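You operate a simulated robot arm through the tools that you are given. There is no shell and no other tool. Be economical: measure what you need, move in short steps, check, and stop when the job is done.

Carry out the task below with a simulated two-armed robot. There is one attempt and no reset: what you move stays moved.

TASK
Put two of the foam pieces from the top of the timber table on the top of the fitting table. Put the black pipe sleeve on the shelf of the rack table. Stack the can labelled "W327" from the top of the gauge table on top of the can marked "W527". Pick up the grey chalk stick with one hand, pass it to the other hand and put it on the shelf of the gauge table. Fetch the orange can and set it on the top of the timber table. Turn the teal dial to 12. Stack the 45 screw box from the top of the fitting table on top of the 70 screw box. Take the teal socket box and leave it on the top of the timber table. Put the short wooden batten that says "L725" from the top of the timber table on the air cover. Put the white chalk stick on the lid top of the green case. Take the grey pipe sleeve and put it on the card sheet on the bagged roll. Any order will do. Set down upright: orange can.

It is judged by the outcome, as a careful person would: the job done as asked, and still so three seconds after it is handed in. It fails if anything else is knocked over, pushed out of place, dropped, spilled or broken. Lids that push on must go on centred and level and be pressed home; caps that screw on are set level and turned clockwise until they are tight. Flat cloth is picked up by pressing the open fingertips on it (5 to 10 N) and closing them slowly along it; thin cloth reads only 2 to 8 mm in the jaws.

THE ROBOT
Two 7-joint arms with two-finger parallel grippers on one trunk, on a base that drives. Base frame: it is fixed to the floor where the robot stands at the start and does not move with it; the origin is under the middle of the robot, x ahead of it, y to its left, z up; the surface under the hand at the start is at about z = 80. Lengths are in cm, angles in rad, forces in N, time in s.
The left shoulder is at the start at [7.3, 18.2, 108.6], the right one opposite. With the tool pointing down near the work surface each hand reaches from about 30 to 76 cm from the robot's upright axis, wherever it stands, measured 20 degrees to its own side. Places, roughly: air cover [100, 325, 75]; black pipe sleeve (5x5x5 cm) [-190, -220, 80]; can with the yellow side, green can, grey can, tea [-150, -225, 75]; card sheet on the bagged roll (34x23 cm) [-830, 70, 116]; foam piece (6x6x5 cm) [40, -60, 80]; foam piece (8x6x5 cm) [50, -20, 80]; foam piece (9x5x5 cm) [80, 0, 80]; grey chalk stick (3x3x11 cm) [-150, -220, 90]; grey pipe sleeve (5x5x5 cm) [-680, -40, 50]; lid top of the green case [-670, -50, 50]; orange can [50, -175, 75]; screw box [75, -150, 75]; shelf of the gauge table [-160, -240, 30]; shelf of the rack table [110, 140, 30]; short wooden batten [50, -100, 75]; teal dial [50, -200, 80]; teal socket box (6x6x5 cm) [70, -240, 80]; top of the fitting table [70, -190, 80]; top of the timber table [70, -60, 80]; white chalk stick (3x3x11 cm) [-630, 30, 40]. Payload 3.91 kg a hand.
The TCP of each hand is the grasp point between the finger pads, 3 cm short of the fingertips. In the tool frame z runs along the fingers and y along their closing line. The gripper opens to 11 cm. The fingers are 2 cm wide and 1 cm thick; the gripper's body (4.8 by 11.2 cm) begins 5.5 cm behind the TCP.
Orientation is told as [roll, pitch, yaw] about the base's x, y, z axes, in that order, counted from this pose: with the fingers straight down and closing along the base's y, the tool's x points along the base's -x, its y along +y and its z along -z.

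THE INTERFACE
- The arms move only by the tool play_rows. It takes "left_motion", "right_motion" or both (then of equal length, played together; a hand with none holds still); each is a list of rows, each a list of 6 numbers: the shift along the tool's x, y, z in units of 40 mm (1.0 is 40 mm), then the turn, a rotation vector about the tool's x, y, z in units of 4 degrees (1.0 is 4 degrees). In form: [[x, y, z, ax, ay, az], ...]. A call has 1 to 10 rows; each row shifts and turns the commanded pose from where the row before left it, along the tool's axes as they then stand. "left_claw" and "right_claw" are, for a hand that has rows, the gripper command, from -1 (fully open) to 1 (shut), values between in proportion, set as the call begins (left out, the last holds). A call with a number of a shift or a turn outside -1 to 1 is refused whole. Each row takes 0.2 s and may step no farther than 5 cm and 0.15 rad from the row before; otherwise, or with a gripper value out of range, the whole call is refused. A pose out of reach is approached as far as the arm can. The call stops where the force on the tool passes 40 N (or 10 N more than at its start, if that is more) or the arm is blocked; 0.2 s more then pass. The fingers move at their own pace (about 7.2 cm/s each) and stop on an object; they squeeze with about 37 N. The grip force told is the motor's: it shows also when the fingers shut on nothing. Time passes only in rows, and 0.2 s behind the last, so rows that do not move let the fingers close. It gives the time, the measured TCP pose, the force on the tool (base axes), the opening and the grip force at its end, in the units of the frame above (readings bear some noise), with the torque about the TCP (base axes, N m) and any sound that the robot's microphone picked up.
- Cameras (640 x 400 px; columns grow to the right, rows downward): "scene" is now at [21.46, -5.27, 126.16]; the picture's right is [-0.56, -0.83, 0.00], its down [-0.51, 0.35, -0.78] and it looks along [0.65, -0.44, -0.62] (base axes); focal length 214 px, centre (320, 200). "left" rides on the left gripper at [7.2, -1.7, -10.3] in its tool frame; the picture's right is [0.23, 0.97, 0.00], its down [-0.76, 0.18, -0.62] and it looks along [-0.61, 0.14, 0.78] (tool axes); focal length 222 px, centre (320, 200). "right" rides on the right gripper at [7.3, 1.7, -10.3] in its tool frame; the picture's right is [-0.23, 0.97, 0.00], its down [-0.76, -0.18, -0.62] and it looks along [-0.61, -0.14, 0.78] (tool axes); focal length 222 px, centre (320, 200). There is no depth. A picture from a camera that has moved, and an enlarged one, comes with that camera's place and axes in the base frame and with its lens. The place of the scene camera against the robot may be out by one fixed shift of up to 1.8 cm in any direction.
- grab_frame(camera): a new picture of that camera. The clock stands still meanwhile.
- move_column(by): slides the trunk up (or, below 0, down) by that many cm; the arms and the scene camera ride with it, the base frame stays. It gives what a move gives, with no picture.
- drive_base(legs): drives the robot by 1 to 6 legs, each [ahead, left, turn to the left] in cm, cm and rad, along the robot's own axes; the way and the turn of a leg run together, so that a leg with both is an arc; at most 150 cm and 3.142 rad a leg. The arms and the cameras ride along, it lands a little off, and it stops where it bumps. It gives what a move gives.
- turn_head(pan, tilt): turns the head with the scene camera to pan (to the left, within 1.396 rad either way) and tilt (down, from -0.506 to 1.204), counted from straight ahead of the robot. It gives what a move gives.
- close_up(camera, box): a new picture of the part [left, top, right, bottom] of that camera's present view, enlarged. The clock stands still meanwhile.
- sign_off(): hands the job in; it is judged then, once.

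Go step by step. Nothing tells you exact positions but the pictures and the camera data: compare them with the known pose of the tool, close in by small moves and look again before you grip or let go. The budget is 567 turns and 370 pictures, counting those below and the enlarged ones. Unless the task says otherwise, let go and move clear before handing in.

The tools are called after "Request:" as a command line: name --argument value ..., lists and objects as JSON in quotes. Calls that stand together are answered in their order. play_rows: Moves the arms, as the interface text tells. Its arguments: {"type":"object","properties":{"left_motion":{"type":"array","items":{"type":"array","items":{"type":"number"}}},"left_claw":{"type":"number"},"right_motion":{"type":"array","items":{"type":"array","items":{"type":"number"}}},"right_claw":{"type":"number"}},"required":[]} The other tools are called the same way: move_column (by) slides the trunk up or down; drive_base (legs) drives the base; turn_head (pan, tilt) turns the head that bears the scene camera; grab_frame (camera) takes a picture; close_up (camera, box) takes an enlarged picture of a part of a camera's view; sign_off () hands the job in.

At the start:

```text
t: 0.0
left_tcp_pos: [42.77, -6.41, 113.62]
left_ee_rot: [0.001, 0.0, 0.003]
left_ft_force: [0.8, 0.4, 0.3]
left_wrist_torque: [0.0, 0.05, 0.0]
left_finger_gap: 11.01
left_gripper_force: 0.1
right_tcp_pos: [38.87, -45.51, 110.21]
right_ee_rot: [-0.001, 0.0, -0.003]
right_ft_force: [0.6, 0.7, 0.1]
right_wrist_torque: [-0.01, 0.0, -0.02]
right_finger_gap: 10.98
right_gripper_force: 0.1
trunk travel left (down, up): [-35.0, 16.4]
robot x, y, heading: [-0.03, -0.34, 0.001]
head pan, tilt: [-0.599, 0.67]
```

scene: 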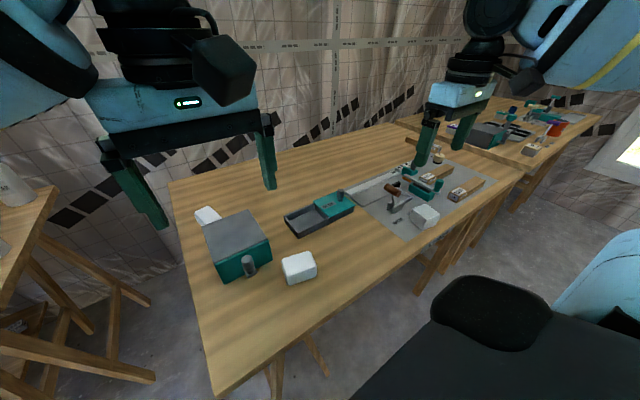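
right: 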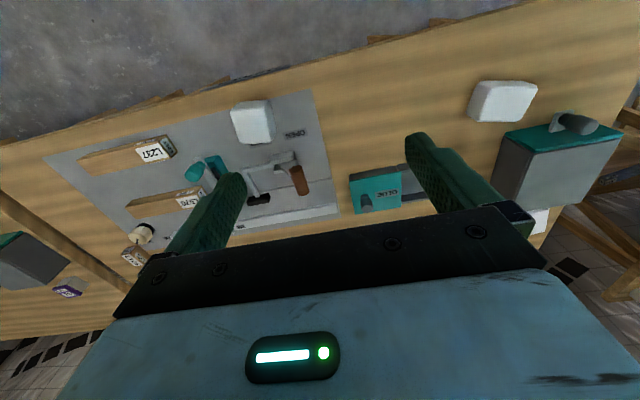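
left: 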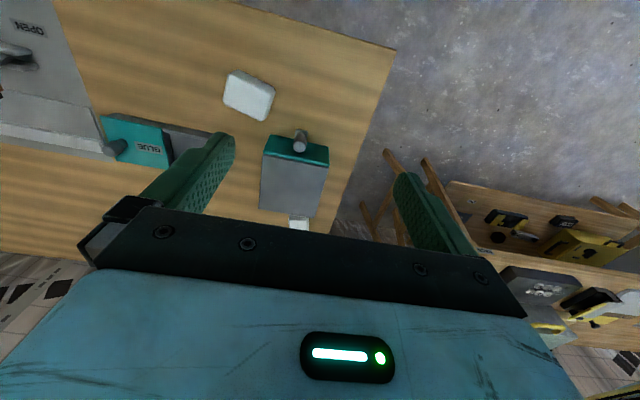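

I see the timber table ahead with three foam pieces, and the fitting table beyond it to the right. I'll look closer at the labels and the far table first.

Request:
close_up --camera "scene" --box '[340, 130, 520, 242]'

Request:
close_up --camera "scene" --box '[440, 80, 640, 205]'

```text
3.56 times, centred on (430, 186) of scene
camera zoom: at [21.46, -5.27, 126.16], right [-0.56, -0.83, 0.0], down [-0.51, 0.35, -0.78], along [0.65, -0.44, -0.62], focal length 763 px, centre (-71, 250)
```

zoom: 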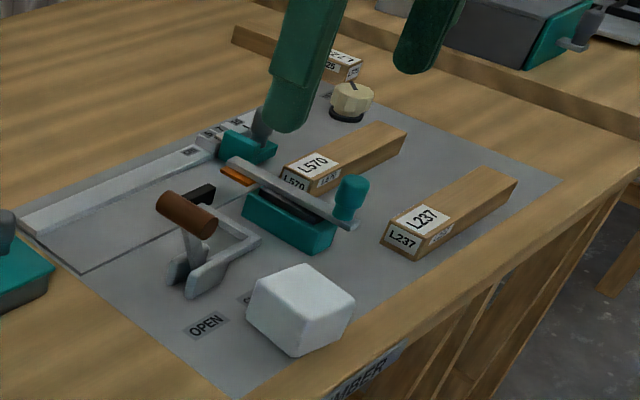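

```text
3.20 times, centred on (540, 142) of scene
camera zoom: at [21.46, -5.27, 126.16], right [-0.56, -0.83, 0.0], down [-0.51, 0.35, -0.78], along [0.65, -0.44, -0.62], focal length 686 px, centre (-384, 384)
```

zoom: 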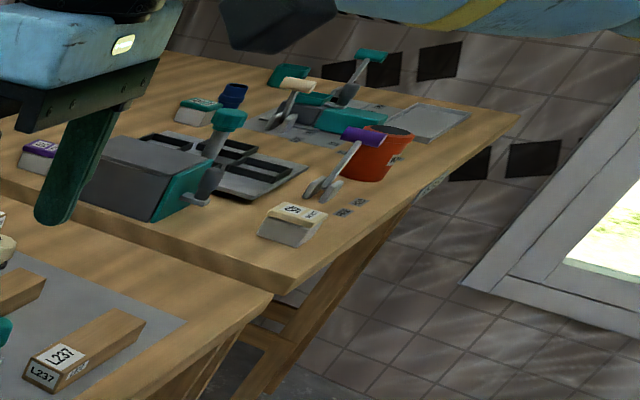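

Foams sit near [43,-58] and [49,-18]. I'll drive 40 cm right so both foams are in front of the hands.

Request:
drive_base --legs '[[0, -39, 0]]'

Request:
turn_head --pan 0 --tilt 0.9

Request:
grab_frame --camera "scene"

Request:
grab_frame --camera "right"

Request:
grab_frame --camera "left"

```text
t: 3.9
left_tcp_pos: [42.63, -45.04, 113.72]
left_ee_rot: [0.001, -0.001, -0.005]
left_ft_force: [-0.7, -0.7, 0.3]
left_wrist_torque: [0.01, 0.03, -0.02]
left_finger_gap: 10.98
left_gripper_force: 0.1
right_tcp_pos: [38.4, -84.12, 110.21]
right_ee_rot: [0.0, 0.001, -0.007]
right_ft_force: [-0.2, -0.4, -0.5]
right_wrist_torque: [0.02, 0.02, 0.01]
right_finger_gap: 11.01
right_gripper_force: 0.1
trunk travel left (down, up): [-35.0, 16.4]
robot x, y, heading: [-0.34, -38.57, -0.012]
head pan, tilt: [-0.599, 0.67]
```

```text
t: 4.9
left_tcp_pos: [42.53, -45.0, 113.68]
left_ee_rot: [0.0, 0.0, -0.005]
left_ft_force: [-0.9, -1.2, -0.3]
left_wrist_torque: [-0.01, 0.02, -0.01]
left_finger_gap: 11.0
left_gripper_force: 0.1
right_tcp_pos: [38.39, -84.12, 110.24]
right_ee_rot: [0.001, 0.001, -0.007]
right_ft_force: [0.1, -0.7, 0.0]
right_wrist_torque: [-0.04, -0.01, 0.03]
right_finger_gap: 11.01
right_gripper_force: 0.0
trunk travel left (down, up): [-35.0, 16.4]
robot x, y, heading: [-0.15, -38.61, -0.005]
head pan, tilt: [0.0, 0.901]
```

```text
364 pictures are left
camera scene: at [21.76, -38.91, 124.29], right [-0.01, -1.0, 0.0], down [-0.78, 0.01, -0.62], along [0.62, 0.0, -0.78], focal length 214 px, centre (320, 200)
```

scene: 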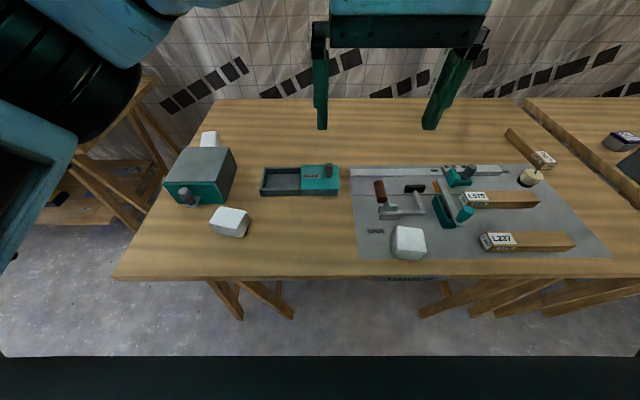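

```text
363 pictures are left
camera right: at [31.29, -82.45, 120.27], right [0.23, 0.97, 0.0], down [0.76, -0.18, 0.62], along [0.61, -0.15, -0.78], focal length 222 px, centre (320, 200)
```

right: 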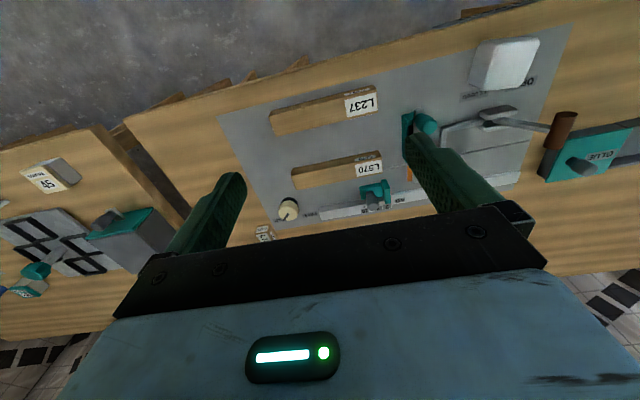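

```text
362 pictures are left
camera left: at [35.34, -46.64, 123.83], right [-0.22, 0.98, 0.0], down [0.76, 0.17, 0.62], along [0.61, 0.14, -0.78], focal length 222 px, centre (320, 200)
```

left: 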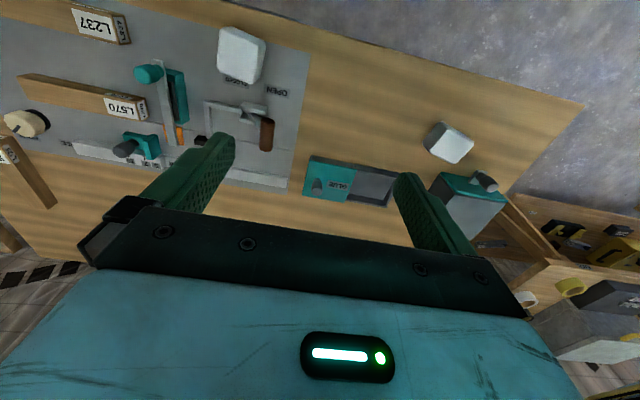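

Foam A ≈ [43,-58], foam B ≈ [48.7,-18]. I'll bring both hands above them.

Request:
play_rows --left_motion '[[-0.22, 0.96, 0, 0, 0, 0], [-0.22, 0.96, 0, 0, 0, 0], [-0.22, 0.96, 0, 0, 0, 0], [-0.22, 0.96, 0, 0, 0, 0], [-0.22, 0.96, 0, 0, 0, 0], [-0.22, 0.96, 0.5, 0, 0, 0], [-0.22, 0.96, 1, 0, 0, 0], [0, 0, 1, 0, 0, 0], [0, 0, 1, 0, 0, 0]]' --right_motion '[[-0.165, 0.94, 0, 0, 0, 0], [-0.165, 0.94, 0, 0, 0, 0], [-0.165, 0.94, 0, 0, 0, 0], [-0.165, 0.94, 0, 0, 0, 0], [-0.165, 0.94, 0, 0, 0, 0], [-0.165, 0.94, 0, 0, 0, 0], [-0.165, 0.94, 1, 0, 0, 0], [0, 0, 1, 0, 0, 0], [0, 0, 0.5, 0, 0, 0]]'

Request:
grab_frame --camera "left"

Request:
grab_frame --camera "right"

Request:
grab_frame --camera "scene"

```text
refused: row 7 steps farther than a row can; nothing moved
```

```text
361 pictures are left
camera left: at [35.34, -46.64, 123.83], right [-0.22, 0.98, 0.0], down [0.76, 0.17, 0.62], along [0.61, 0.14, -0.78], focal length 222 px, centre (320, 200)
```

left: 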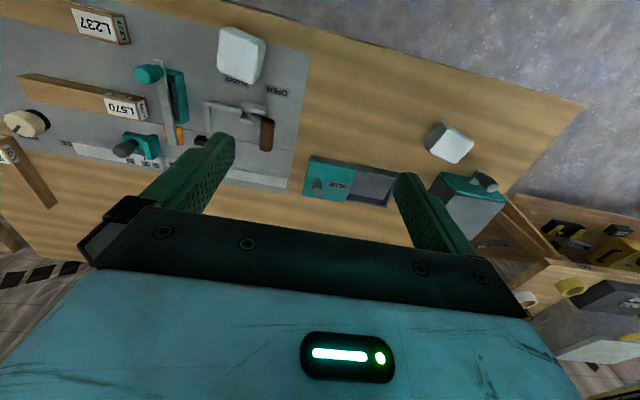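

```text
360 pictures are left
camera right: at [31.29, -82.45, 120.27], right [0.23, 0.97, 0.0], down [0.76, -0.18, 0.62], along [0.61, -0.15, -0.78], focal length 222 px, centre (320, 200)
```

right: 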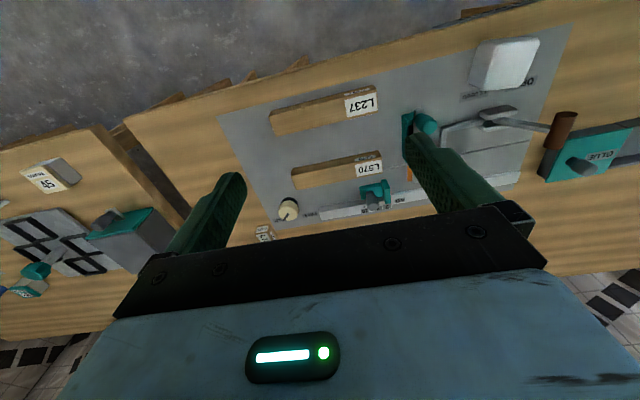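

```text
359 pictures are left
camera scene: at [21.76, -38.91, 124.29], right [-0.01, -1.0, 0.0], down [-0.78, 0.01, -0.62], along [0.62, 0.0, -0.78], focal length 214 px, centre (320, 200)
```

scene: 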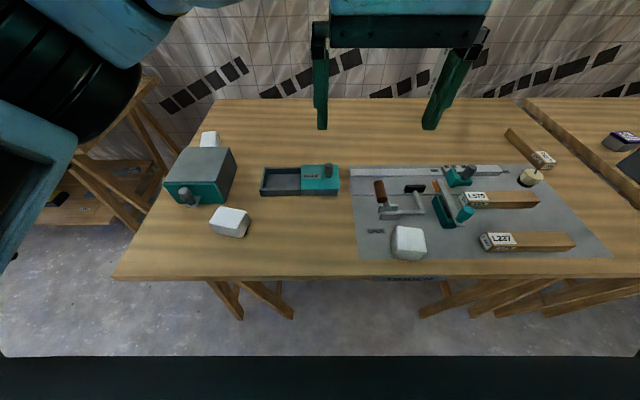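

The call was refused for one combined step; I redo it with smaller steps.

Request:
play_rows --left_motion '[[-0.22, 0.96, 0, 0, 0, 0], [-0.22, 0.96, 0, 0, 0, 0], [-0.22, 0.96, 0, 0, 0, 0], [-0.22, 0.96, 0, 0, 0, 0], [-0.22, 0.96, 0, 0, 0, 0], [-0.22, 0.96, 0.5, 0, 0, 0], [-0.22, 0.96, 0.5, 0, 0, 0], [0, 0, 1, 0, 0, 0], [0, 0, 1, 0, 0, 0]]' --right_motion '[[-0.165, 0.94, 0, 0, 0, 0], [-0.165, 0.94, 0, 0, 0, 0], [-0.165, 0.94, 0, 0, 0, 0], [-0.165, 0.94, 0, 0, 0, 0], [-0.165, 0.94, 0, 0, 0, 0], [-0.165, 0.94, 0, 0, 0, 0], [-0.165, 0.94, 0.5, 0, 0, 0], [0, 0, 1, 0, 0, 0], [0, 0, 0.5, 0, 0, 0]]'

```text
t: 6.9
left_tcp_pos: [48.95, -18.05, 101.45]
left_ee_rot: [-0.003, -0.001, -0.005]
left_ft_force: [0.2, -0.1, -0.1]
left_wrist_torque: [0.01, 0.0, 0.05]
left_finger_gap: 11.01
left_gripper_force: 0.0
right_tcp_pos: [43.17, -57.6, 102.2]
right_ee_rot: [-0.001, 0.002, -0.009]
right_ft_force: [0.4, 0.9, 0.8]
right_wrist_torque: [-0.02, -0.02, 0.01]
right_finger_gap: 10.97
right_gripper_force: 0.1
trunk travel left (down, up): [-35.0, 16.4]
robot x, y, heading: [-0.15, -38.16, -0.007]
head pan, tilt: [0.0, 0.901]
```

Request:
grab_frame --camera "left"

Request:
grab_frame --camera "right"

```text
358 pictures are left
camera left: at [41.68, -19.74, 111.78], right [-0.22, 0.98, 0.0], down [0.76, 0.17, 0.62], along [0.61, 0.14, -0.78], focal length 222 px, centre (320, 200)
```

left: 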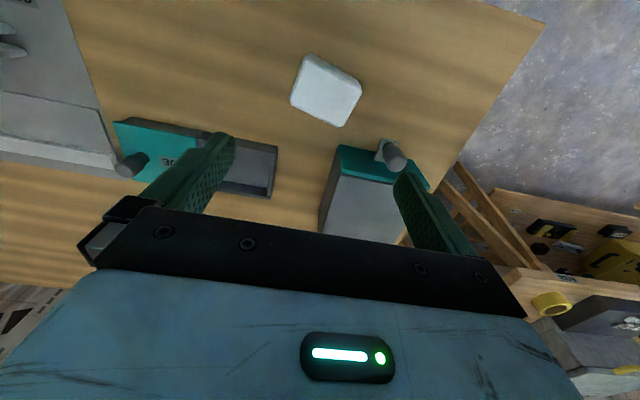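

```text
357 pictures are left
camera right: at [36.16, -55.89, 112.18], right [0.24, 0.97, 0.0], down [0.76, -0.18, 0.62], along [0.61, -0.15, -0.78], focal length 222 px, centre (320, 200)
```

right: 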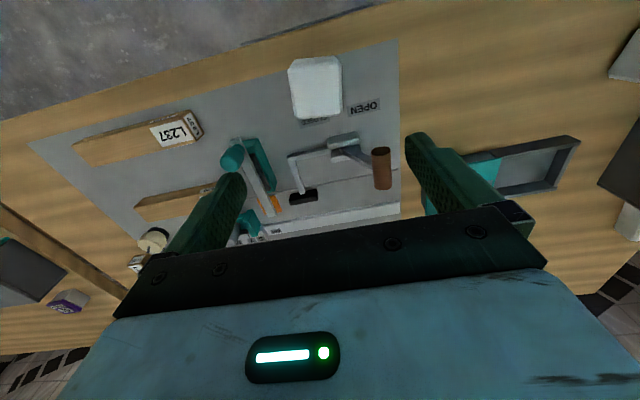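

Both hands are near on target. I apply small corrections, yaw the left to match foam B, and come down to z≈92.

Request:
play_rows --left_motion '[[0.16, 0.11, 0.6, 0, 0, 0], [0, 0, 0.6, 0, 0, 0.9], [0, 0, 0.6, 0, 0, 0.9], [0, 0, 0.6, 0, 0, 0.9], [0, 0, 0, 0, 0, 0.9]]' --right_motion '[[0.22, -0.1, 0.6, 0, 0, 0], [0, 0, 0.65, 0, 0, 0], [0, 0, 0.65, 0, 0, 0], [0, 0, 0.65, 0, 0, 0], [0, 0, 0, 0, 0, 0]]'

Request:
grab_frame --camera "left"

Request:
grab_frame --camera "right"

Request:
grab_frame --camera "scene"

```text
t: 8.1
left_tcp_pos: [48.23, -17.69, 92.04]
left_ee_rot: [0.001, 0.0, -0.259]
left_ft_force: [0.0, -0.3, -0.6]
left_wrist_torque: [-0.03, -0.01, 0.0]
left_finger_gap: 10.98
left_gripper_force: 0.0
right_tcp_pos: [42.53, -58.18, 91.9]
right_ee_rot: [0.001, -0.001, -0.01]
right_ft_force: [-0.1, -0.5, 0.4]
right_wrist_torque: [0.01, -0.04, 0.01]
right_finger_gap: 10.98
right_gripper_force: 0.0
trunk travel left (down, up): [-35.0, 16.4]
robot x, y, heading: [-0.11, -38.27, -0.003]
head pan, tilt: [0.0, 0.901]
```

```text
356 pictures are left
camera left: at [40.73, -17.48, 102.31], right [0.03, 1.0, 0.0], down [0.78, -0.02, 0.62], along [0.62, -0.02, -0.78], focal length 222 px, centre (320, 200)
```

left: 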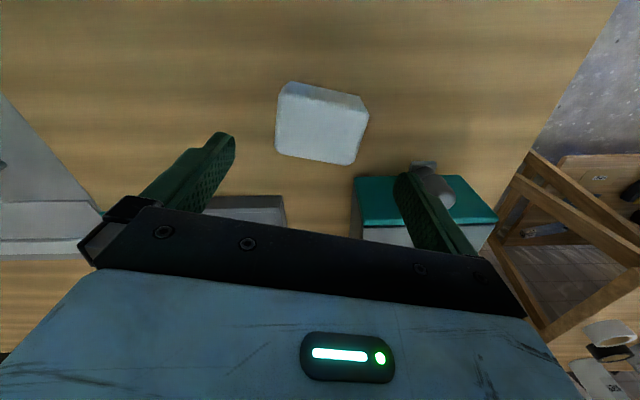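

```text
355 pictures are left
camera right: at [35.29, -56.45, 102.03], right [0.24, 0.97, 0.0], down [0.76, -0.18, 0.62], along [0.61, -0.15, -0.78], focal length 222 px, centre (320, 200)
```

right: 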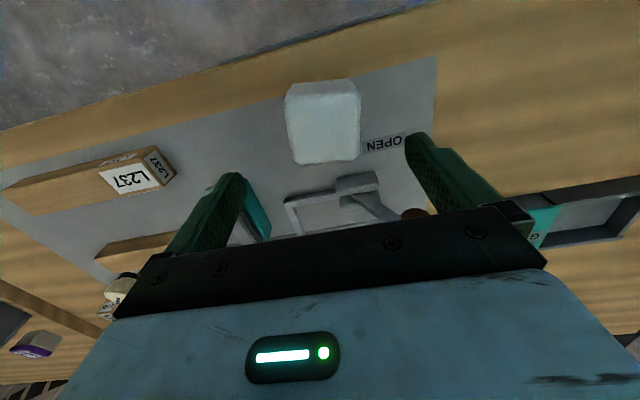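

```text
354 pictures are left
camera scene: at [21.73, -38.91, 124.3], right [-0.01, -1.0, 0.0], down [-0.78, 0.01, -0.62], along [0.62, 0.0, -0.78], focal length 214 px, centre (320, 200)
```

scene: 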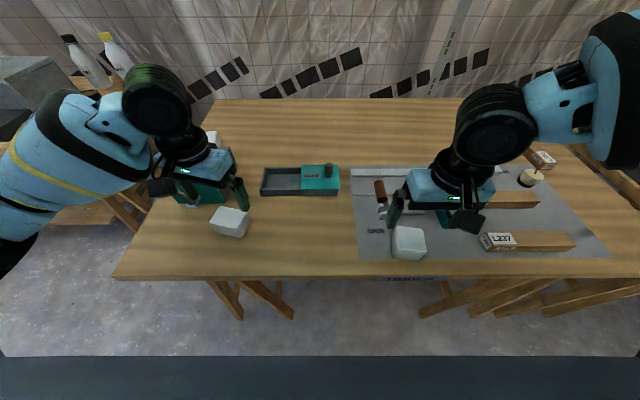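

Both foams are centred under the hands. I lower to z≈84.3 and close.

Request:
play_rows --left_motion '[[0.08, 0, 0.65, 0, 0, 0], [0, 0, 0.65, 0, 0, 0], [0, 0, 0.63, 0, 0, 0]]' --right_motion '[[0.05, 0.05, 0.65, 0, 0, 0], [0, 0, 0.65, 0, 0, 0], [0, 0, 0.6, 0, 0, 0]]'

Request:
play_rows --left_motion '[[0, 0, 0, 0, 0, 0], [0, 0, 0, 0, 0, 0], [0, 0, 0, 0, 0, 0], [0, 0, 0, 0, 0, 0]]' --right_motion '[[0, 0, 0, 0, 0, 0], [0, 0, 0, 0, 0, 0], [0, 0, 0, 0, 0, 0], [0, 0, 0, 0, 0, 0]]' --left_claw 1 --right_claw 1

Request:
grab_frame --camera "scene"

```text
t: 8.9
left_tcp_pos: [48.06, -17.5, 84.27]
left_ee_rot: [-0.001, 0.0, -0.256]
left_ft_force: [-0.8, -0.1, 0.2]
left_wrist_torque: [0.05, -0.03, 0.01]
left_finger_gap: 10.98
left_gripper_force: 0.1
right_tcp_pos: [42.42, -58.06, 84.41]
right_ee_rot: [0.0, 0.0, -0.01]
right_ft_force: [-0.2, -0.4, 0.1]
right_wrist_torque: [0.04, 0.01, -0.04]
right_finger_gap: 11.0
right_gripper_force: 0.1
trunk travel left (down, up): [-35.0, 16.4]
robot x, y, heading: [-0.31, -38.48, -0.004]
head pan, tilt: [0.0, 0.901]
```

```text
t: 9.9
left_tcp_pos: [48.1, -17.42, 84.24]
left_ee_rot: [0.0, 0.001, -0.256]
left_ft_force: [-0.3, 0.1, 0.3]
left_wrist_torque: [-0.02, 0.0, 0.0]
left_finger_gap: 7.39
left_gripper_force: 37.2
right_tcp_pos: [42.26, -58.07, 84.53]
right_ee_rot: [0.001, -0.001, -0.009]
right_ft_force: [0.6, 0.3, 0.4]
right_wrist_torque: [0.01, -0.02, 0.0]
right_finger_gap: 5.92
right_gripper_force: 37.5
trunk travel left (down, up): [-35.0, 16.4]
robot x, y, heading: [0.15, -38.39, -0.003]
head pan, tilt: [0.0, 0.901]
```

```text
353 pictures are left
camera scene: at [21.76, -38.9, 124.29], right [-0.01, -1.0, 0.0], down [-0.78, 0.01, -0.62], along [0.62, 0.0, -0.78], focal length 214 px, centre (320, 200)
```

scene: 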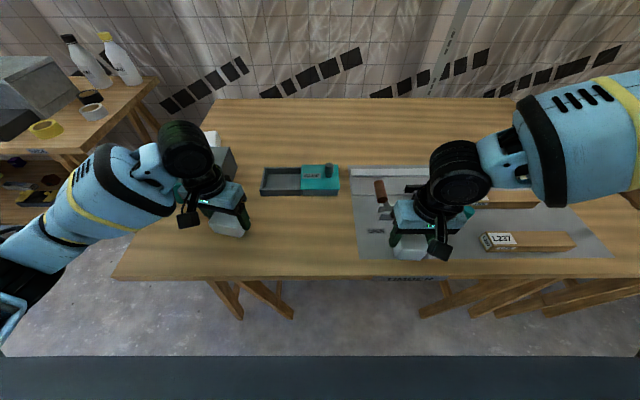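

Both foams are gripped (7.4 and 5.9 cm). I lift and drive right to face the fitting table.

Request:
play_rows --left_motion '[[0, 0, -1, 0, 0, 0], [0, 0, -1, 0, 0, 0], [0, 0, -1, 0, 0, 0], [0, 0, -1, 0, 0, 0], [0, 0, -1, 0, 0, 0], [0, 0, -1, 0, 0, 0]]' --right_motion '[[0, 0, -1, 0, 0, 0], [0, 0, -1, 0, 0, 0], [0, 0, -1, 0, 0, 0], [0, 0, -1, 0, 0, 0], [0, 0, -1, 0, 0, 0], [0, 0, -1, 0, 0, 0]]'

Request:
drive_base --legs '[[0, -120, 0]]'

Request:
turn_head --pan 0 --tilt 0.75

Request:
grab_frame --camera "scene"

```text
t: 11.3
left_tcp_pos: [47.91, -17.81, 108.43]
left_ee_rot: [-0.002, -0.001, -0.256]
left_ft_force: [0.2, -0.3, 0.2]
left_wrist_torque: [-0.03, 0.02, 0.04]
left_finger_gap: 7.37
left_gripper_force: 36.6
right_tcp_pos: [42.03, -57.95, 108.27]
right_ee_rot: [-0.001, -0.001, -0.006]
right_ft_force: [0.6, 0.0, -0.8]
right_wrist_torque: [0.0, 0.0, 0.02]
right_finger_gap: 5.95
right_gripper_force: 36.8
trunk travel left (down, up): [-35.0, 16.4]
robot x, y, heading: [-0.26, -38.56, -0.008]
head pan, tilt: [0.0, 0.901]
```

```text
t: 22.1
left_tcp_pos: [46.97, -138.88, 108.35]
left_ee_rot: [-0.001, 0.0, -0.266]
left_ft_force: [-0.2, -0.2, -0.9]
left_wrist_torque: [-0.02, -0.06, -0.01]
left_finger_gap: 7.36
left_gripper_force: 37.3
right_tcp_pos: [40.57, -179.08, 108.13]
right_ee_rot: [0.0, 0.0, -0.016]
right_ft_force: [0.1, -0.3, 0.4]
right_wrist_torque: [-0.02, 0.01, -0.01]
right_finger_gap: 5.84
right_gripper_force: 36.7
trunk travel left (down, up): [-35.0, 16.4]
robot x, y, heading: [-1.56, -158.97, -0.018]
head pan, tilt: [0.0, 0.901]
```

```text
t: 22.9
left_tcp_pos: [46.83, -138.83, 108.35]
left_ee_rot: [0.001, 0.001, -0.268]
left_ft_force: [-0.2, -0.5, 0.1]
left_wrist_torque: [0.04, -0.01, -0.01]
left_finger_gap: 7.37
left_gripper_force: 37.2
right_tcp_pos: [40.57, -179.02, 108.05]
right_ee_rot: [0.002, 0.0, -0.017]
right_ft_force: [0.1, 0.3, 0.4]
right_wrist_torque: [-0.01, -0.03, 0.0]
right_finger_gap: 5.88
right_gripper_force: 36.4
trunk travel left (down, up): [-35.0, 16.4]
robot x, y, heading: [-1.53, -158.75, -0.014]
head pan, tilt: [0.0, 0.75]
```

```text
352 pictures are left
camera scene: at [21.1, -159.7, 125.48], right [-0.02, -1.0, 0.0], down [-0.68, 0.01, -0.73], along [0.73, -0.01, -0.68], focal length 214 px, centre (320, 200)
```

scene: 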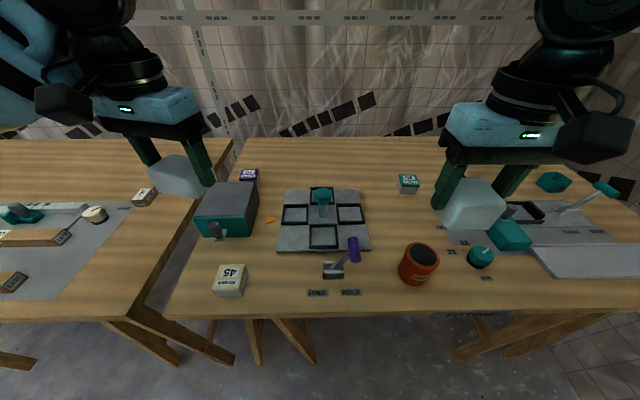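

The fitting table shows the 45 box at about [42,-142], the orange can near [45,-181] and the teal dial near [48,-197]. I check the labels and the free spots.

Request:
close_up --camera "scene" --box '[200, 150, 440, 300]'

Request:
grab_frame --camera "right"

```text
2.67 times, centred on (320, 225) of scene
camera zoom: at [21.1, -159.7, 125.48], right [-0.02, -1.0, 0.0], down [-0.68, 0.01, -0.73], along [0.73, -0.01, -0.68], focal length 572 px, centre (320, 133)
```

zoom: 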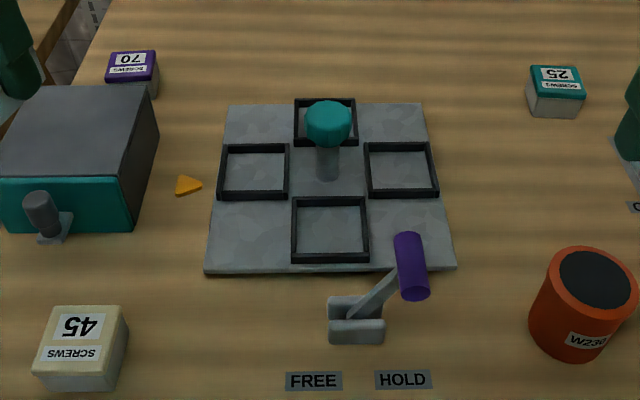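

```text
350 pictures are left
camera right: at [33.44, -177.3, 118.21], right [0.24, 0.97, 0.0], down [0.76, -0.19, 0.62], along [0.6, -0.15, -0.78], focal length 222 px, centre (320, 200)
```

right: 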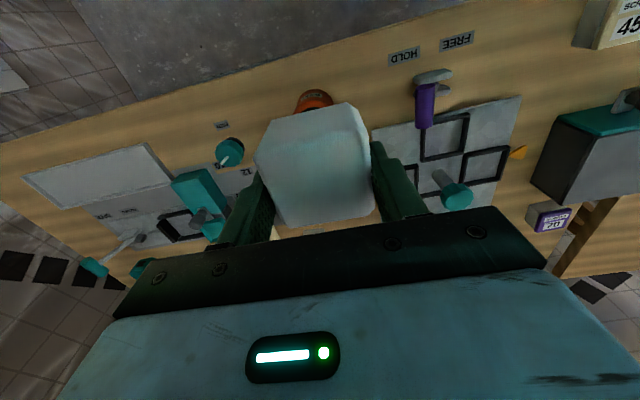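

70 is the purple-topped box behind the teal box. Free spots for the foams are about [77,-177] (right) and [61,-182] (left). I move forward 8 cm and place the right foam first.

Request:
drive_base --legs '[[8, 0, 0.014]]'

Request:
play_rows --right_motion '[[-1, 0, 0, 0, 0, 0], [-1, 0, 0, 0, 0, 0], [-1, 0, 0, 0, 0, 0], [-1, 0, 0, 0, 0, 0], [-1, 0, 0, 0, 0, 0], [-1, 0, 0, 0, 0, 0], [-1, 0.5, 0, 0, 0, 0]]'

Request:
grab_frame --camera "scene"

```text
t: 23.9
left_tcp_pos: [54.62, -138.16, 108.21]
left_ee_rot: [0.0, 0.0, -0.251]
left_ft_force: [0.3, 0.2, -0.7]
left_wrist_torque: [0.01, 0.05, 0.02]
left_finger_gap: 7.36
left_gripper_force: 37.0
right_tcp_pos: [48.99, -178.43, 107.91]
right_ee_rot: [0.0, 0.001, -0.001]
right_ft_force: [-0.9, -0.7, -0.6]
right_wrist_torque: [-0.01, 0.02, 0.03]
right_finger_gap: 5.86
right_gripper_force: 36.5
trunk travel left (down, up): [-35.0, 16.4]
robot x, y, heading: [6.61, -159.3, 0.005]
head pan, tilt: [0.0, 0.75]
```

```text
t: 25.5
left_tcp_pos: [54.5, -137.95, 108.32]
left_ee_rot: [0.0, 0.001, -0.251]
left_ft_force: [-0.3, 0.9, 1.1]
left_wrist_torque: [0.06, 0.01, -0.01]
left_finger_gap: 7.35
left_gripper_force: 37.2
right_tcp_pos: [65.98, -183.43, 107.31]
right_ee_rot: [-0.001, -0.001, -0.003]
right_ft_force: [0.3, -0.4, 0.4]
right_wrist_torque: [0.01, -0.02, 0.01]
right_finger_gap: 5.84
right_gripper_force: 37.1
right hand out of reach, approached as far as the arm can: row 4, 5, 6, 7
trunk travel left (down, up): [-35.0, 16.4]
robot x, y, heading: [6.4, -158.78, 0.002]
head pan, tilt: [0.0, 0.75]
```

```text
349 pictures are left
camera scene: at [29.1, -159.41, 125.49], right [0.0, -1.0, 0.0], down [-0.68, 0.0, -0.73], along [0.73, 0.0, -0.68], focal length 214 px, centre (320, 200)
```

scene: 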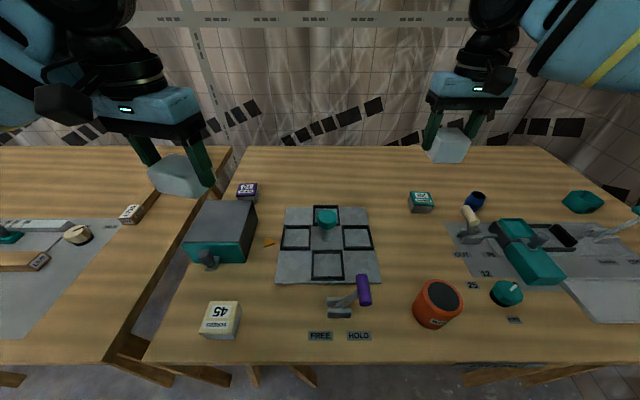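

At that height the arm cannot reach that far; I descend some and see where the right hand goes.

Request:
play_rows --right_motion '[[0, 0, 1, 0, 0, 0], [0, 0, 1, 0, 0, 0], [0, 0, 1, 0, 0, 0]]'

```text
t: 26.3
left_tcp_pos: [54.51, -138.06, 108.32]
left_ee_rot: [0.002, 0.001, -0.25]
left_ft_force: [-0.3, -0.5, -0.9]
left_wrist_torque: [0.01, 0.05, 0.02]
left_finger_gap: 7.36
left_gripper_force: 36.9
right_tcp_pos: [66.06, -183.58, 95.23]
right_ee_rot: [0.0, 0.002, -0.003]
right_ft_force: [-0.1, 0.4, 0.7]
right_wrist_torque: [0.0, -0.01, 0.0]
right_finger_gap: 5.85
right_gripper_force: 37.2
trunk travel left (down, up): [-35.0, 16.4]
robot x, y, heading: [6.72, -158.95, 0.001]
head pan, tilt: [0.0, 0.75]
```

Request:
play_rows --right_motion '[[0, 0.8, 0, 0, 0, 0], [0, 0.82, 0, 0, 0, 0], [-0.85, 0, 0, 0, 0, 0], [-0.85, 0, 0, 0, 0, 0], [-0.85, 0, 0, 0, 0, 0]]'

Request:
grab_frame --camera "right"

Request:
grab_frame --camera "scene"

```text
t: 27.5
left_tcp_pos: [54.57, -138.06, 108.31]
left_ee_rot: [0.002, -0.002, -0.251]
left_ft_force: [0.5, -0.1, 0.3]
left_wrist_torque: [0.02, -0.04, 0.01]
left_finger_gap: 7.38
left_gripper_force: 37.2
right_tcp_pos: [67.55, -181.15, 93.68]
right_ee_rot: [-0.002, -0.001, -0.003]
right_ft_force: [0.6, -0.2, -0.5]
right_wrist_torque: [-0.01, 0.0, 0.02]
right_finger_gap: 5.84
right_gripper_force: 37.1
right hand out of reach, approached as far as the arm can: row 2, 3, 4, 5
trunk travel left (down, up): [-35.0, 16.4]
robot x, y, heading: [6.26, -158.79, -0.003]
head pan, tilt: [0.0, 0.75]
```

```text
348 pictures are left
camera right: at [60.42, -179.56, 103.87], right [0.23, 0.97, 0.0], down [0.76, -0.18, 0.62], along [0.61, -0.14, -0.78], focal length 222 px, centre (320, 200)
```

right: 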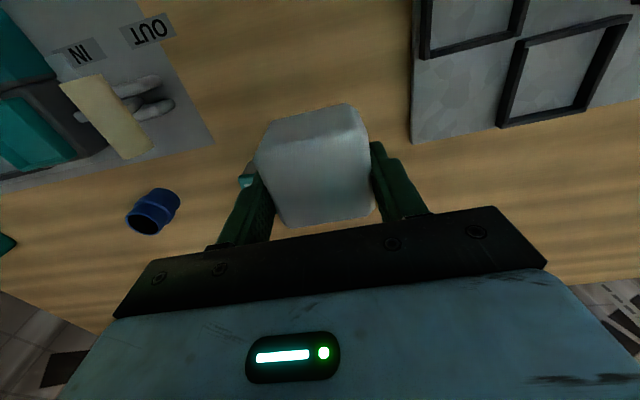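

```text
347 pictures are left
camera scene: at [29.09, -159.38, 125.49], right [0.0, -1.0, 0.0], down [-0.68, 0.0, -0.73], along [0.73, 0.0, -0.68], focal length 214 px, centre (320, 200)
```

scene: 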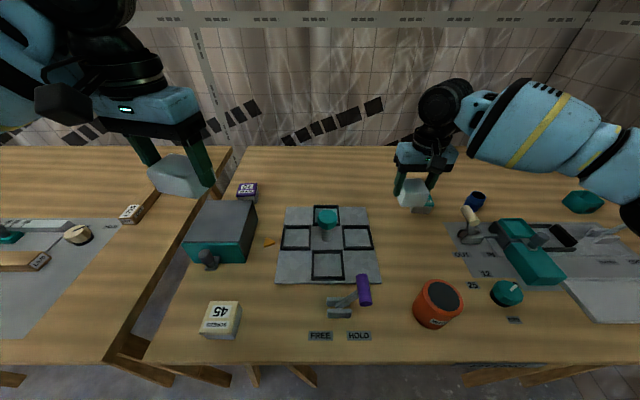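

Reach grows as the hand gets lower relative to the shoulder, so I raise the trunk and then extend at lower relative height.

Request:
move_column --by 14

Request:
play_rows --right_motion '[[0, 0, 1, 0, 0, 0], [0, 0.3, 1, 0, 0, 0], [0, 0.3, 1, 0, 0, 0], [-0.8, 0.2, 0, 0, 0, 0], [-0.8, 0.2, 0, 0, 0, 0], [-0.8, 0.1, 0, 0, 0, 0]]'

Request:
grab_frame --camera "right"

```text
t: 29.2
left_tcp_pos: [54.65, -138.17, 122.33]
left_ee_rot: [0.001, 0.005, -0.251]
left_ft_force: [-0.3, -0.2, -1.4]
left_wrist_torque: [0.01, 0.0, 0.02]
left_finger_gap: 7.35
left_gripper_force: 36.6
right_tcp_pos: [64.74, -181.28, 125.81]
right_ee_rot: [0.002, -0.308, -0.005]
right_ft_force: [0.3, -0.1, 0.0]
right_wrist_torque: [0.01, 0.01, -0.02]
right_finger_gap: 5.87
right_gripper_force: 37.0
trunk travel left (down, up): [-49.0, 2.4]
robot x, y, heading: [6.77, -158.97, -0.002]
head pan, tilt: [0.0, 0.75]
```

```text
t: 30.6
left_tcp_pos: [54.49, -138.19, 122.56]
left_ee_rot: [-0.002, 0.0, -0.252]
left_ft_force: [-0.1, 0.3, 0.9]
left_wrist_torque: [0.01, 0.0, 0.01]
left_finger_gap: 7.33
left_gripper_force: 36.9
right_tcp_pos: [67.84, -181.76, 116.79]
right_ee_rot: [0.003, -0.308, -0.006]
right_ft_force: [0.5, 0.4, 0.0]
right_wrist_torque: [0.01, 0.02, 0.02]
right_finger_gap: 5.88
right_gripper_force: 37.1
right hand out of reach, approached as far as the arm can: row 2, 3, 4, 5, 6
trunk travel left (down, up): [-49.0, 2.4]
robot x, y, heading: [6.28, -159.21, 0.001]
head pan, tilt: [0.0, 0.75]
```

```text
346 pictures are left
camera right: at [57.86, -180.12, 124.25], right [0.22, 0.97, 0.07], down [0.54, -0.18, 0.82], along [0.82, -0.14, -0.56], focal length 222 px, centre (320, 200)
```

right: 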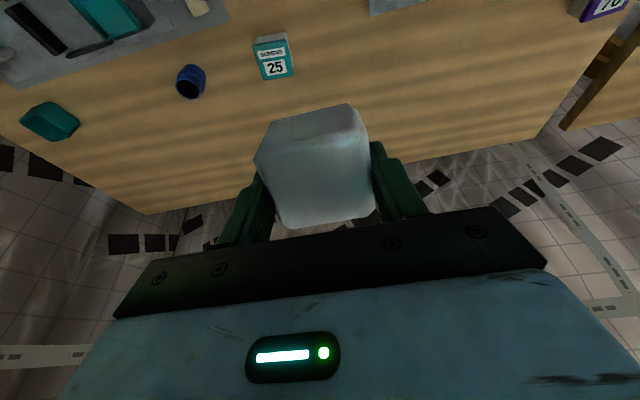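

The arm got near its limit and tilted. I pull back and level the right hand before descending.

Request:
play_rows --right_motion '[[0.9, 0, 0, 0, 1.1, 0], [0.9, 0, 0, 0, 1.1, 0], [0.9, 0, 0, 0, 1.1, 0], [0.5, 0, 0, 0, 1.1, 0], [0, 0, 1, 0, 0, 0], [0, 0, 1, 0, 0, 0]]'

```text
refused: 1.1 is not a number from -1 to 1
```

Request:
play_rows --right_motion '[[0.9, 0, 0, 0, 1, 0], [0.9, 0, 0, 0, 1, 0], [0.9, 0, 0, 0, 1, 0], [0.5, 0, 0, 0, 1, 0], [0, 0, 0.5, 0, 0.4, 0], [0, 0, 1, 0, 0, 0]]'

```text
t: 32.0
left_tcp_pos: [54.58, -138.22, 122.32]
left_ee_rot: [0.002, -0.001, -0.251]
left_ft_force: [0.0, 0.0, 0.3]
left_wrist_torque: [-0.02, -0.04, 0.0]
left_finger_gap: 7.34
left_gripper_force: 37.4
right_tcp_pos: [55.03, -181.72, 107.9]
right_ee_rot: [0.0, -0.001, -0.006]
right_ft_force: [0.4, -0.3, 0.4]
right_wrist_torque: [-0.03, -0.02, 0.01]
right_finger_gap: 5.86
right_gripper_force: 37.1
trunk travel left (down, up): [-49.0, 2.4]
robot x, y, heading: [6.74, -159.36, 0.001]
head pan, tilt: [0.0, 0.75]
```

Request:
play_rows --right_motion '[[-0.5, 0.3, 0.8, 0, 0, 0], [-0.5, 0.3, 0.8, 0, 0, 0], [-0.5, 0.3, 0.8, 0, 0, 0], [-0.5, 0.2, 0.4, 0, 0, 0], [-0.8, 0, 0, 0, 0, 0], [-0.8, 0, 0, 0, 0, 0], [-0.8, 0, 0, 0, 0, 0], [-0.8, 0, 0, 0, 0, 0]]'

Request:
grab_frame --camera "right"

Request:
grab_frame --camera "scene"

```text
t: 33.8
left_tcp_pos: [54.62, -138.05, 122.35]
left_ee_rot: [0.001, -0.001, -0.251]
left_ft_force: [-0.2, -0.1, -0.3]
left_wrist_torque: [0.0, -0.03, 0.0]
left_finger_gap: 7.35
left_gripper_force: 37.0
right_tcp_pos: [64.14, -185.98, 101.54]
right_ee_rot: [0.004, -0.004, -0.004]
right_ft_force: [0.1, 0.0, 1.2]
right_wrist_torque: [-0.04, 0.0, -0.02]
right_finger_gap: 5.86
right_gripper_force: 37.7
right hand out of reach, approached as far as the arm can: row 3, 4, 5, 6, 7, 8
trunk travel left (down, up): [-49.0, 2.4]
robot x, y, heading: [6.51, -158.82, -0.0]
head pan, tilt: [0.0, 0.75]
```

```text
345 pictures are left
camera right: at [57.18, -184.37, 111.53], right [0.23, 0.97, 0.0], down [0.76, -0.18, 0.63], along [0.61, -0.14, -0.78], focal length 222 px, centre (320, 200)
```

right: 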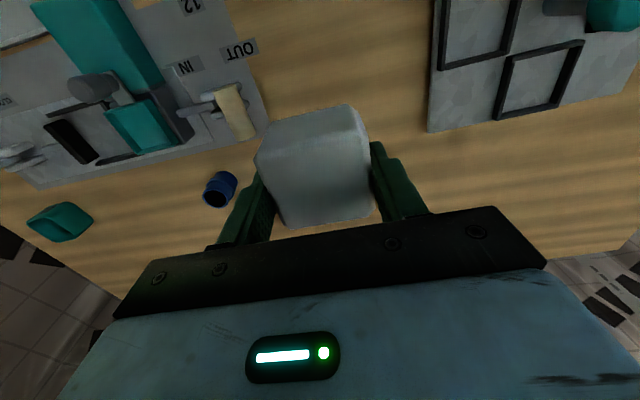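

```text
344 pictures are left
camera scene: at [20.29, -159.44, 141.83], right [0.0, -1.0, 0.0], down [-0.68, 0.0, -0.73], along [0.73, 0.0, -0.68], focal length 214 px, centre (320, 200)
```

scene: 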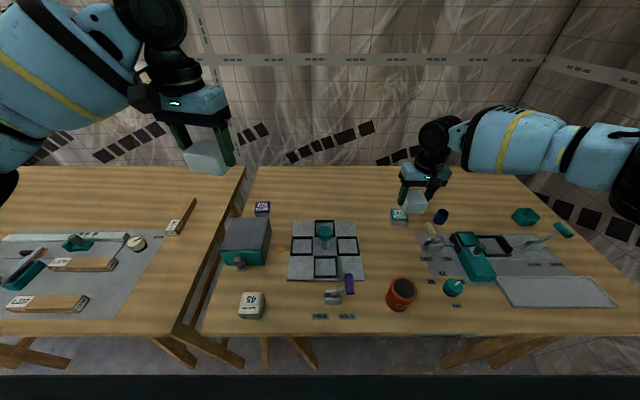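

Raising the trunk moves the shoulders back, so that doesn't help. I'll bring the right hand above [60,-182] and lower the trunk back.

Request:
play_rows --right_motion '[[0.5, 0.4, -0.8, 0, 0, 0], [0.5, 0.4, -0.8, 0, 0, 0], [0, 0.2, -0.5, 0, 0, 0]]'

Request:
move_column --by -14

Request:
grab_frame --camera "scene"

```text
t: 34.6
left_tcp_pos: [54.58, -138.2, 122.28]
left_ee_rot: [0.0, -0.001, -0.252]
left_ft_force: [-0.1, -0.6, 0.3]
left_wrist_torque: [-0.02, 0.01, 0.0]
left_finger_gap: 7.37
left_gripper_force: 36.5
right_tcp_pos: [60.48, -181.57, 109.92]
right_ee_rot: [0.003, -0.001, -0.007]
right_ft_force: [0.0, 0.2, -0.6]
right_wrist_torque: [-0.01, -0.02, -0.04]
right_finger_gap: 5.86
right_gripper_force: 36.2
trunk travel left (down, up): [-49.0, 2.4]
robot x, y, heading: [6.66, -158.79, -0.001]
head pan, tilt: [0.0, 0.75]
```

```text
t: 36.2
left_tcp_pos: [54.54, -138.12, 108.37]
left_ee_rot: [0.0, -0.001, -0.25]
left_ft_force: [-0.5, 0.4, 0.4]
left_wrist_torque: [0.02, 0.03, -0.02]
left_finger_gap: 7.37
left_gripper_force: 36.9
right_tcp_pos: [60.5, -181.87, 95.69]
right_ee_rot: [0.001, -0.005, -0.005]
right_ft_force: [-1.3, 0.2, 0.6]
right_wrist_torque: [0.0, 0.01, 0.0]
right_finger_gap: 5.85
right_gripper_force: 37.1
trunk travel left (down, up): [-35.0, 16.4]
robot x, y, heading: [6.53, -159.19, 0.002]
head pan, tilt: [0.0, 0.75]
```

```text
343 pictures are left
camera scene: at [29.1, -159.42, 125.49], right [0.0, -1.0, 0.0], down [-0.68, 0.0, -0.73], along [0.73, 0.0, -0.68], focal length 214 px, centre (320, 200)
```

scene: 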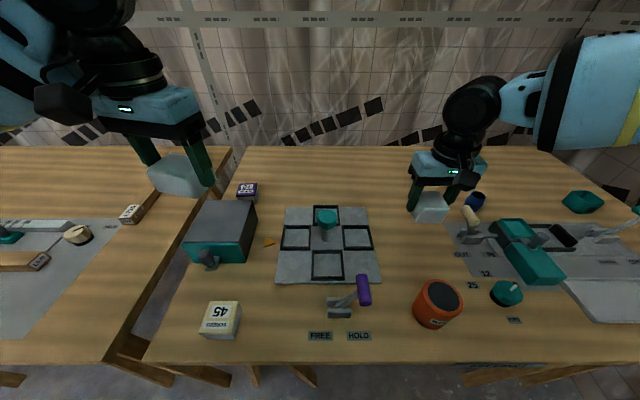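

Lowering foam A onto the free spot at about [60,-182].

Request:
play_rows --right_motion '[[0, 0, 0.9, 0, 0, 0], [0, 0, 0.9, 0, 0, 0], [0, 0, 0.8, 0, 0, 0], [0, 0, 0.1, 0, 0, 0]]'

Request:
grab_frame --camera "right"

```text
t: 37.2
left_tcp_pos: [54.55, -138.08, 108.47]
left_ee_rot: [-0.002, 0.0, -0.252]
left_ft_force: [-0.3, 0.2, 0.1]
left_wrist_torque: [-0.04, -0.02, 0.0]
left_finger_gap: 7.37
left_gripper_force: 36.5
right_tcp_pos: [60.48, -181.93, 84.91]
right_ee_rot: [0.002, -0.002, -0.005]
right_ft_force: [-0.4, 0.0, -0.4]
right_wrist_torque: [-0.05, 0.03, 0.0]
right_finger_gap: 5.87
right_gripper_force: 36.9
trunk travel left (down, up): [-35.0, 16.4]
robot x, y, heading: [6.26, -159.02, -0.001]
head pan, tilt: [0.0, 0.75]
```

```text
342 pictures are left
camera right: at [53.36, -180.23, 95.02], right [0.23, 0.97, 0.0], down [0.76, -0.18, 0.62], along [0.61, -0.14, -0.78], focal length 222 px, centre (320, 200)
```

right: 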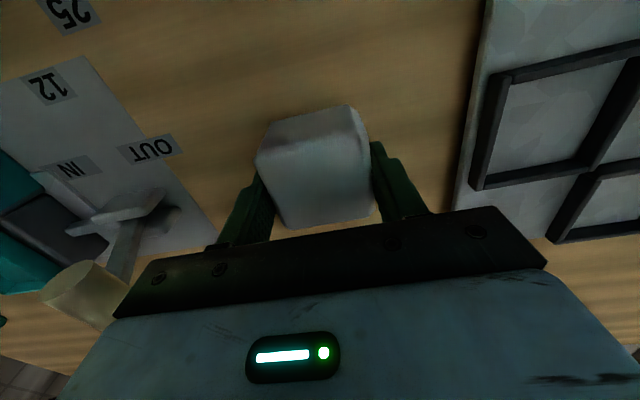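

Request:
play_rows --right_motion '[[0, 0, 0.08, 0, 0, 0], [0, 0, 0.08, 0, 0, 0]]'

```text
t: 37.9
left_tcp_pos: [54.58, -138.24, 108.42]
left_ee_rot: [0.001, -0.001, -0.251]
left_ft_force: [0.3, 0.3, -0.1]
left_wrist_torque: [-0.02, -0.02, 0.0]
left_finger_gap: 7.36
left_gripper_force: 36.6
right_tcp_pos: [60.49, -181.84, 84.38]
right_ee_rot: [0.002, -0.004, -0.005]
right_ft_force: [0.1, -1.1, 5.7]
right_wrist_torque: [-0.09, 0.2, 0.03]
right_finger_gap: 5.85
right_gripper_force: 36.6
trunk travel left (down, up): [-35.0, 16.4]
robot x, y, heading: [6.44, -159.05, 0.0]
head pan, tilt: [0.0, 0.75]
```

Contact felt. Release, rise and look.

Request:
play_rows --right_motion '[[0, 0, 0, 0, 0, 0], [0, 0, 0, 0, 0, 0], [0, 0, -0.5, 0, 0, 0], [0, 0, -1, 0, 0, 0], [0, 0, -1, 0, 0, 0], [0, 0, -1, 0, 0, 0]]' --right_claw -0.5

Request:
grab_frame --camera "scene"

```text
t: 39.2
left_tcp_pos: [54.46, -138.16, 108.34]
left_ee_rot: [-0.001, 0.001, -0.251]
left_ft_force: [-0.5, -0.2, 0.2]
left_wrist_torque: [-0.03, -0.03, 0.01]
left_finger_gap: 7.35
left_gripper_force: 37.4
right_tcp_pos: [60.49, -182.02, 98.43]
right_ee_rot: [0.002, -0.003, -0.007]
right_ft_force: [-0.8, -0.2, 0.3]
right_wrist_torque: [0.0, -0.02, -0.02]
right_finger_gap: 8.22
right_gripper_force: 0.1
trunk travel left (down, up): [-35.0, 16.4]
robot x, y, heading: [6.22, -158.73, 0.001]
head pan, tilt: [0.0, 0.75]
```

```text
341 pictures are left
camera scene: at [29.06, -159.4, 125.49], right [0.0, -1.0, 0.0], down [-0.68, 0.0, -0.73], along [0.73, 0.0, -0.68], focal length 214 px, centre (320, 200)
```

scene: 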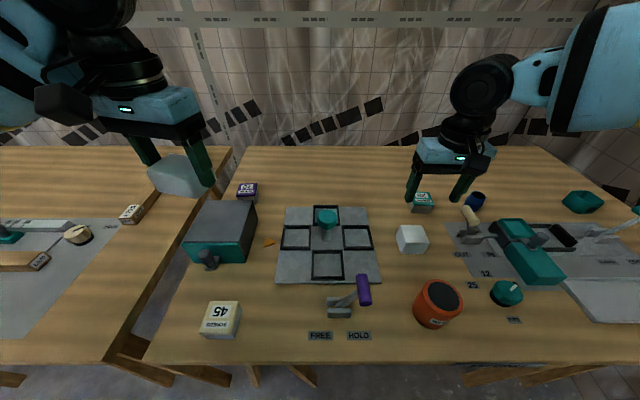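

Foam A stands well on the fitting table. Next the 45 box: I drive left so it lies in front of the right hand.

Request:
play_rows --right_motion '[[0.5, 0, -1, 0, 0, 0], [1, 0, -0.7, 0, 0, 0], [1, 0, -0.7, 0, 0, 0]]' --right_claw -1

Request:
drive_base --legs '[[0, 33, 0]]'

Request:
grab_frame --camera "scene"

Request:
grab_frame --camera "right"

```text
t: 40.0
left_tcp_pos: [54.4, -138.07, 108.52]
left_ee_rot: [0.001, -0.002, -0.251]
left_ft_force: [0.4, -0.4, -0.1]
left_wrist_torque: [0.01, -0.01, -0.01]
left_finger_gap: 7.35
left_gripper_force: 37.0
right_tcp_pos: [50.33, -181.8, 107.64]
right_ee_rot: [-0.001, -0.001, -0.005]
right_ft_force: [-0.4, 0.4, -0.2]
right_wrist_torque: [0.03, 0.0, 0.0]
right_finger_gap: 11.0
right_gripper_force: 0.1
trunk travel left (down, up): [-35.0, 16.4]
robot x, y, heading: [6.59, -159.12, 0.001]
head pan, tilt: [0.0, 0.75]
```

```text
t: 43.6
left_tcp_pos: [54.75, -104.95, 108.41]
left_ee_rot: [0.002, 0.0, -0.256]
left_ft_force: [-1.5, -0.1, 0.7]
left_wrist_torque: [-0.01, 0.05, 0.0]
left_finger_gap: 7.37
left_gripper_force: 37.3
right_tcp_pos: [50.47, -148.49, 107.65]
right_ee_rot: [0.002, -0.003, -0.01]
right_ft_force: [-0.3, -0.5, -0.4]
right_wrist_torque: [0.01, 0.02, 0.02]
right_finger_gap: 10.98
right_gripper_force: 0.1
trunk travel left (down, up): [-35.0, 16.4]
robot x, y, heading: [6.43, -126.05, -0.007]
head pan, tilt: [0.0, 0.75]
```

```text
340 pictures are left
camera scene: at [29.19, -126.05, 125.48], right [0.0, -1.0, 0.0], down [-0.68, 0.0, -0.73], along [0.73, 0.0, -0.68], focal length 214 px, centre (320, 200)
```

scene: 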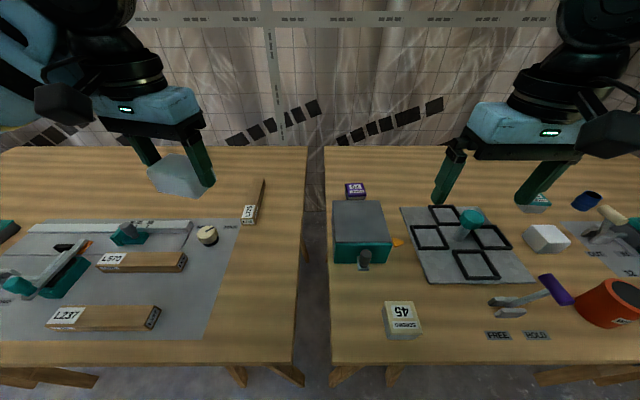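

```text
339 pictures are left
camera right: at [43.33, -146.89, 117.7], right [0.24, 0.97, 0.0], down [0.76, -0.19, 0.62], along [0.61, -0.15, -0.78], focal length 222 px, centre (320, 200)
```

right: 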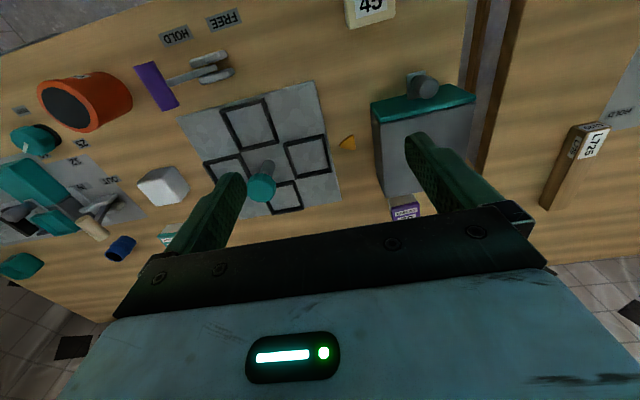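

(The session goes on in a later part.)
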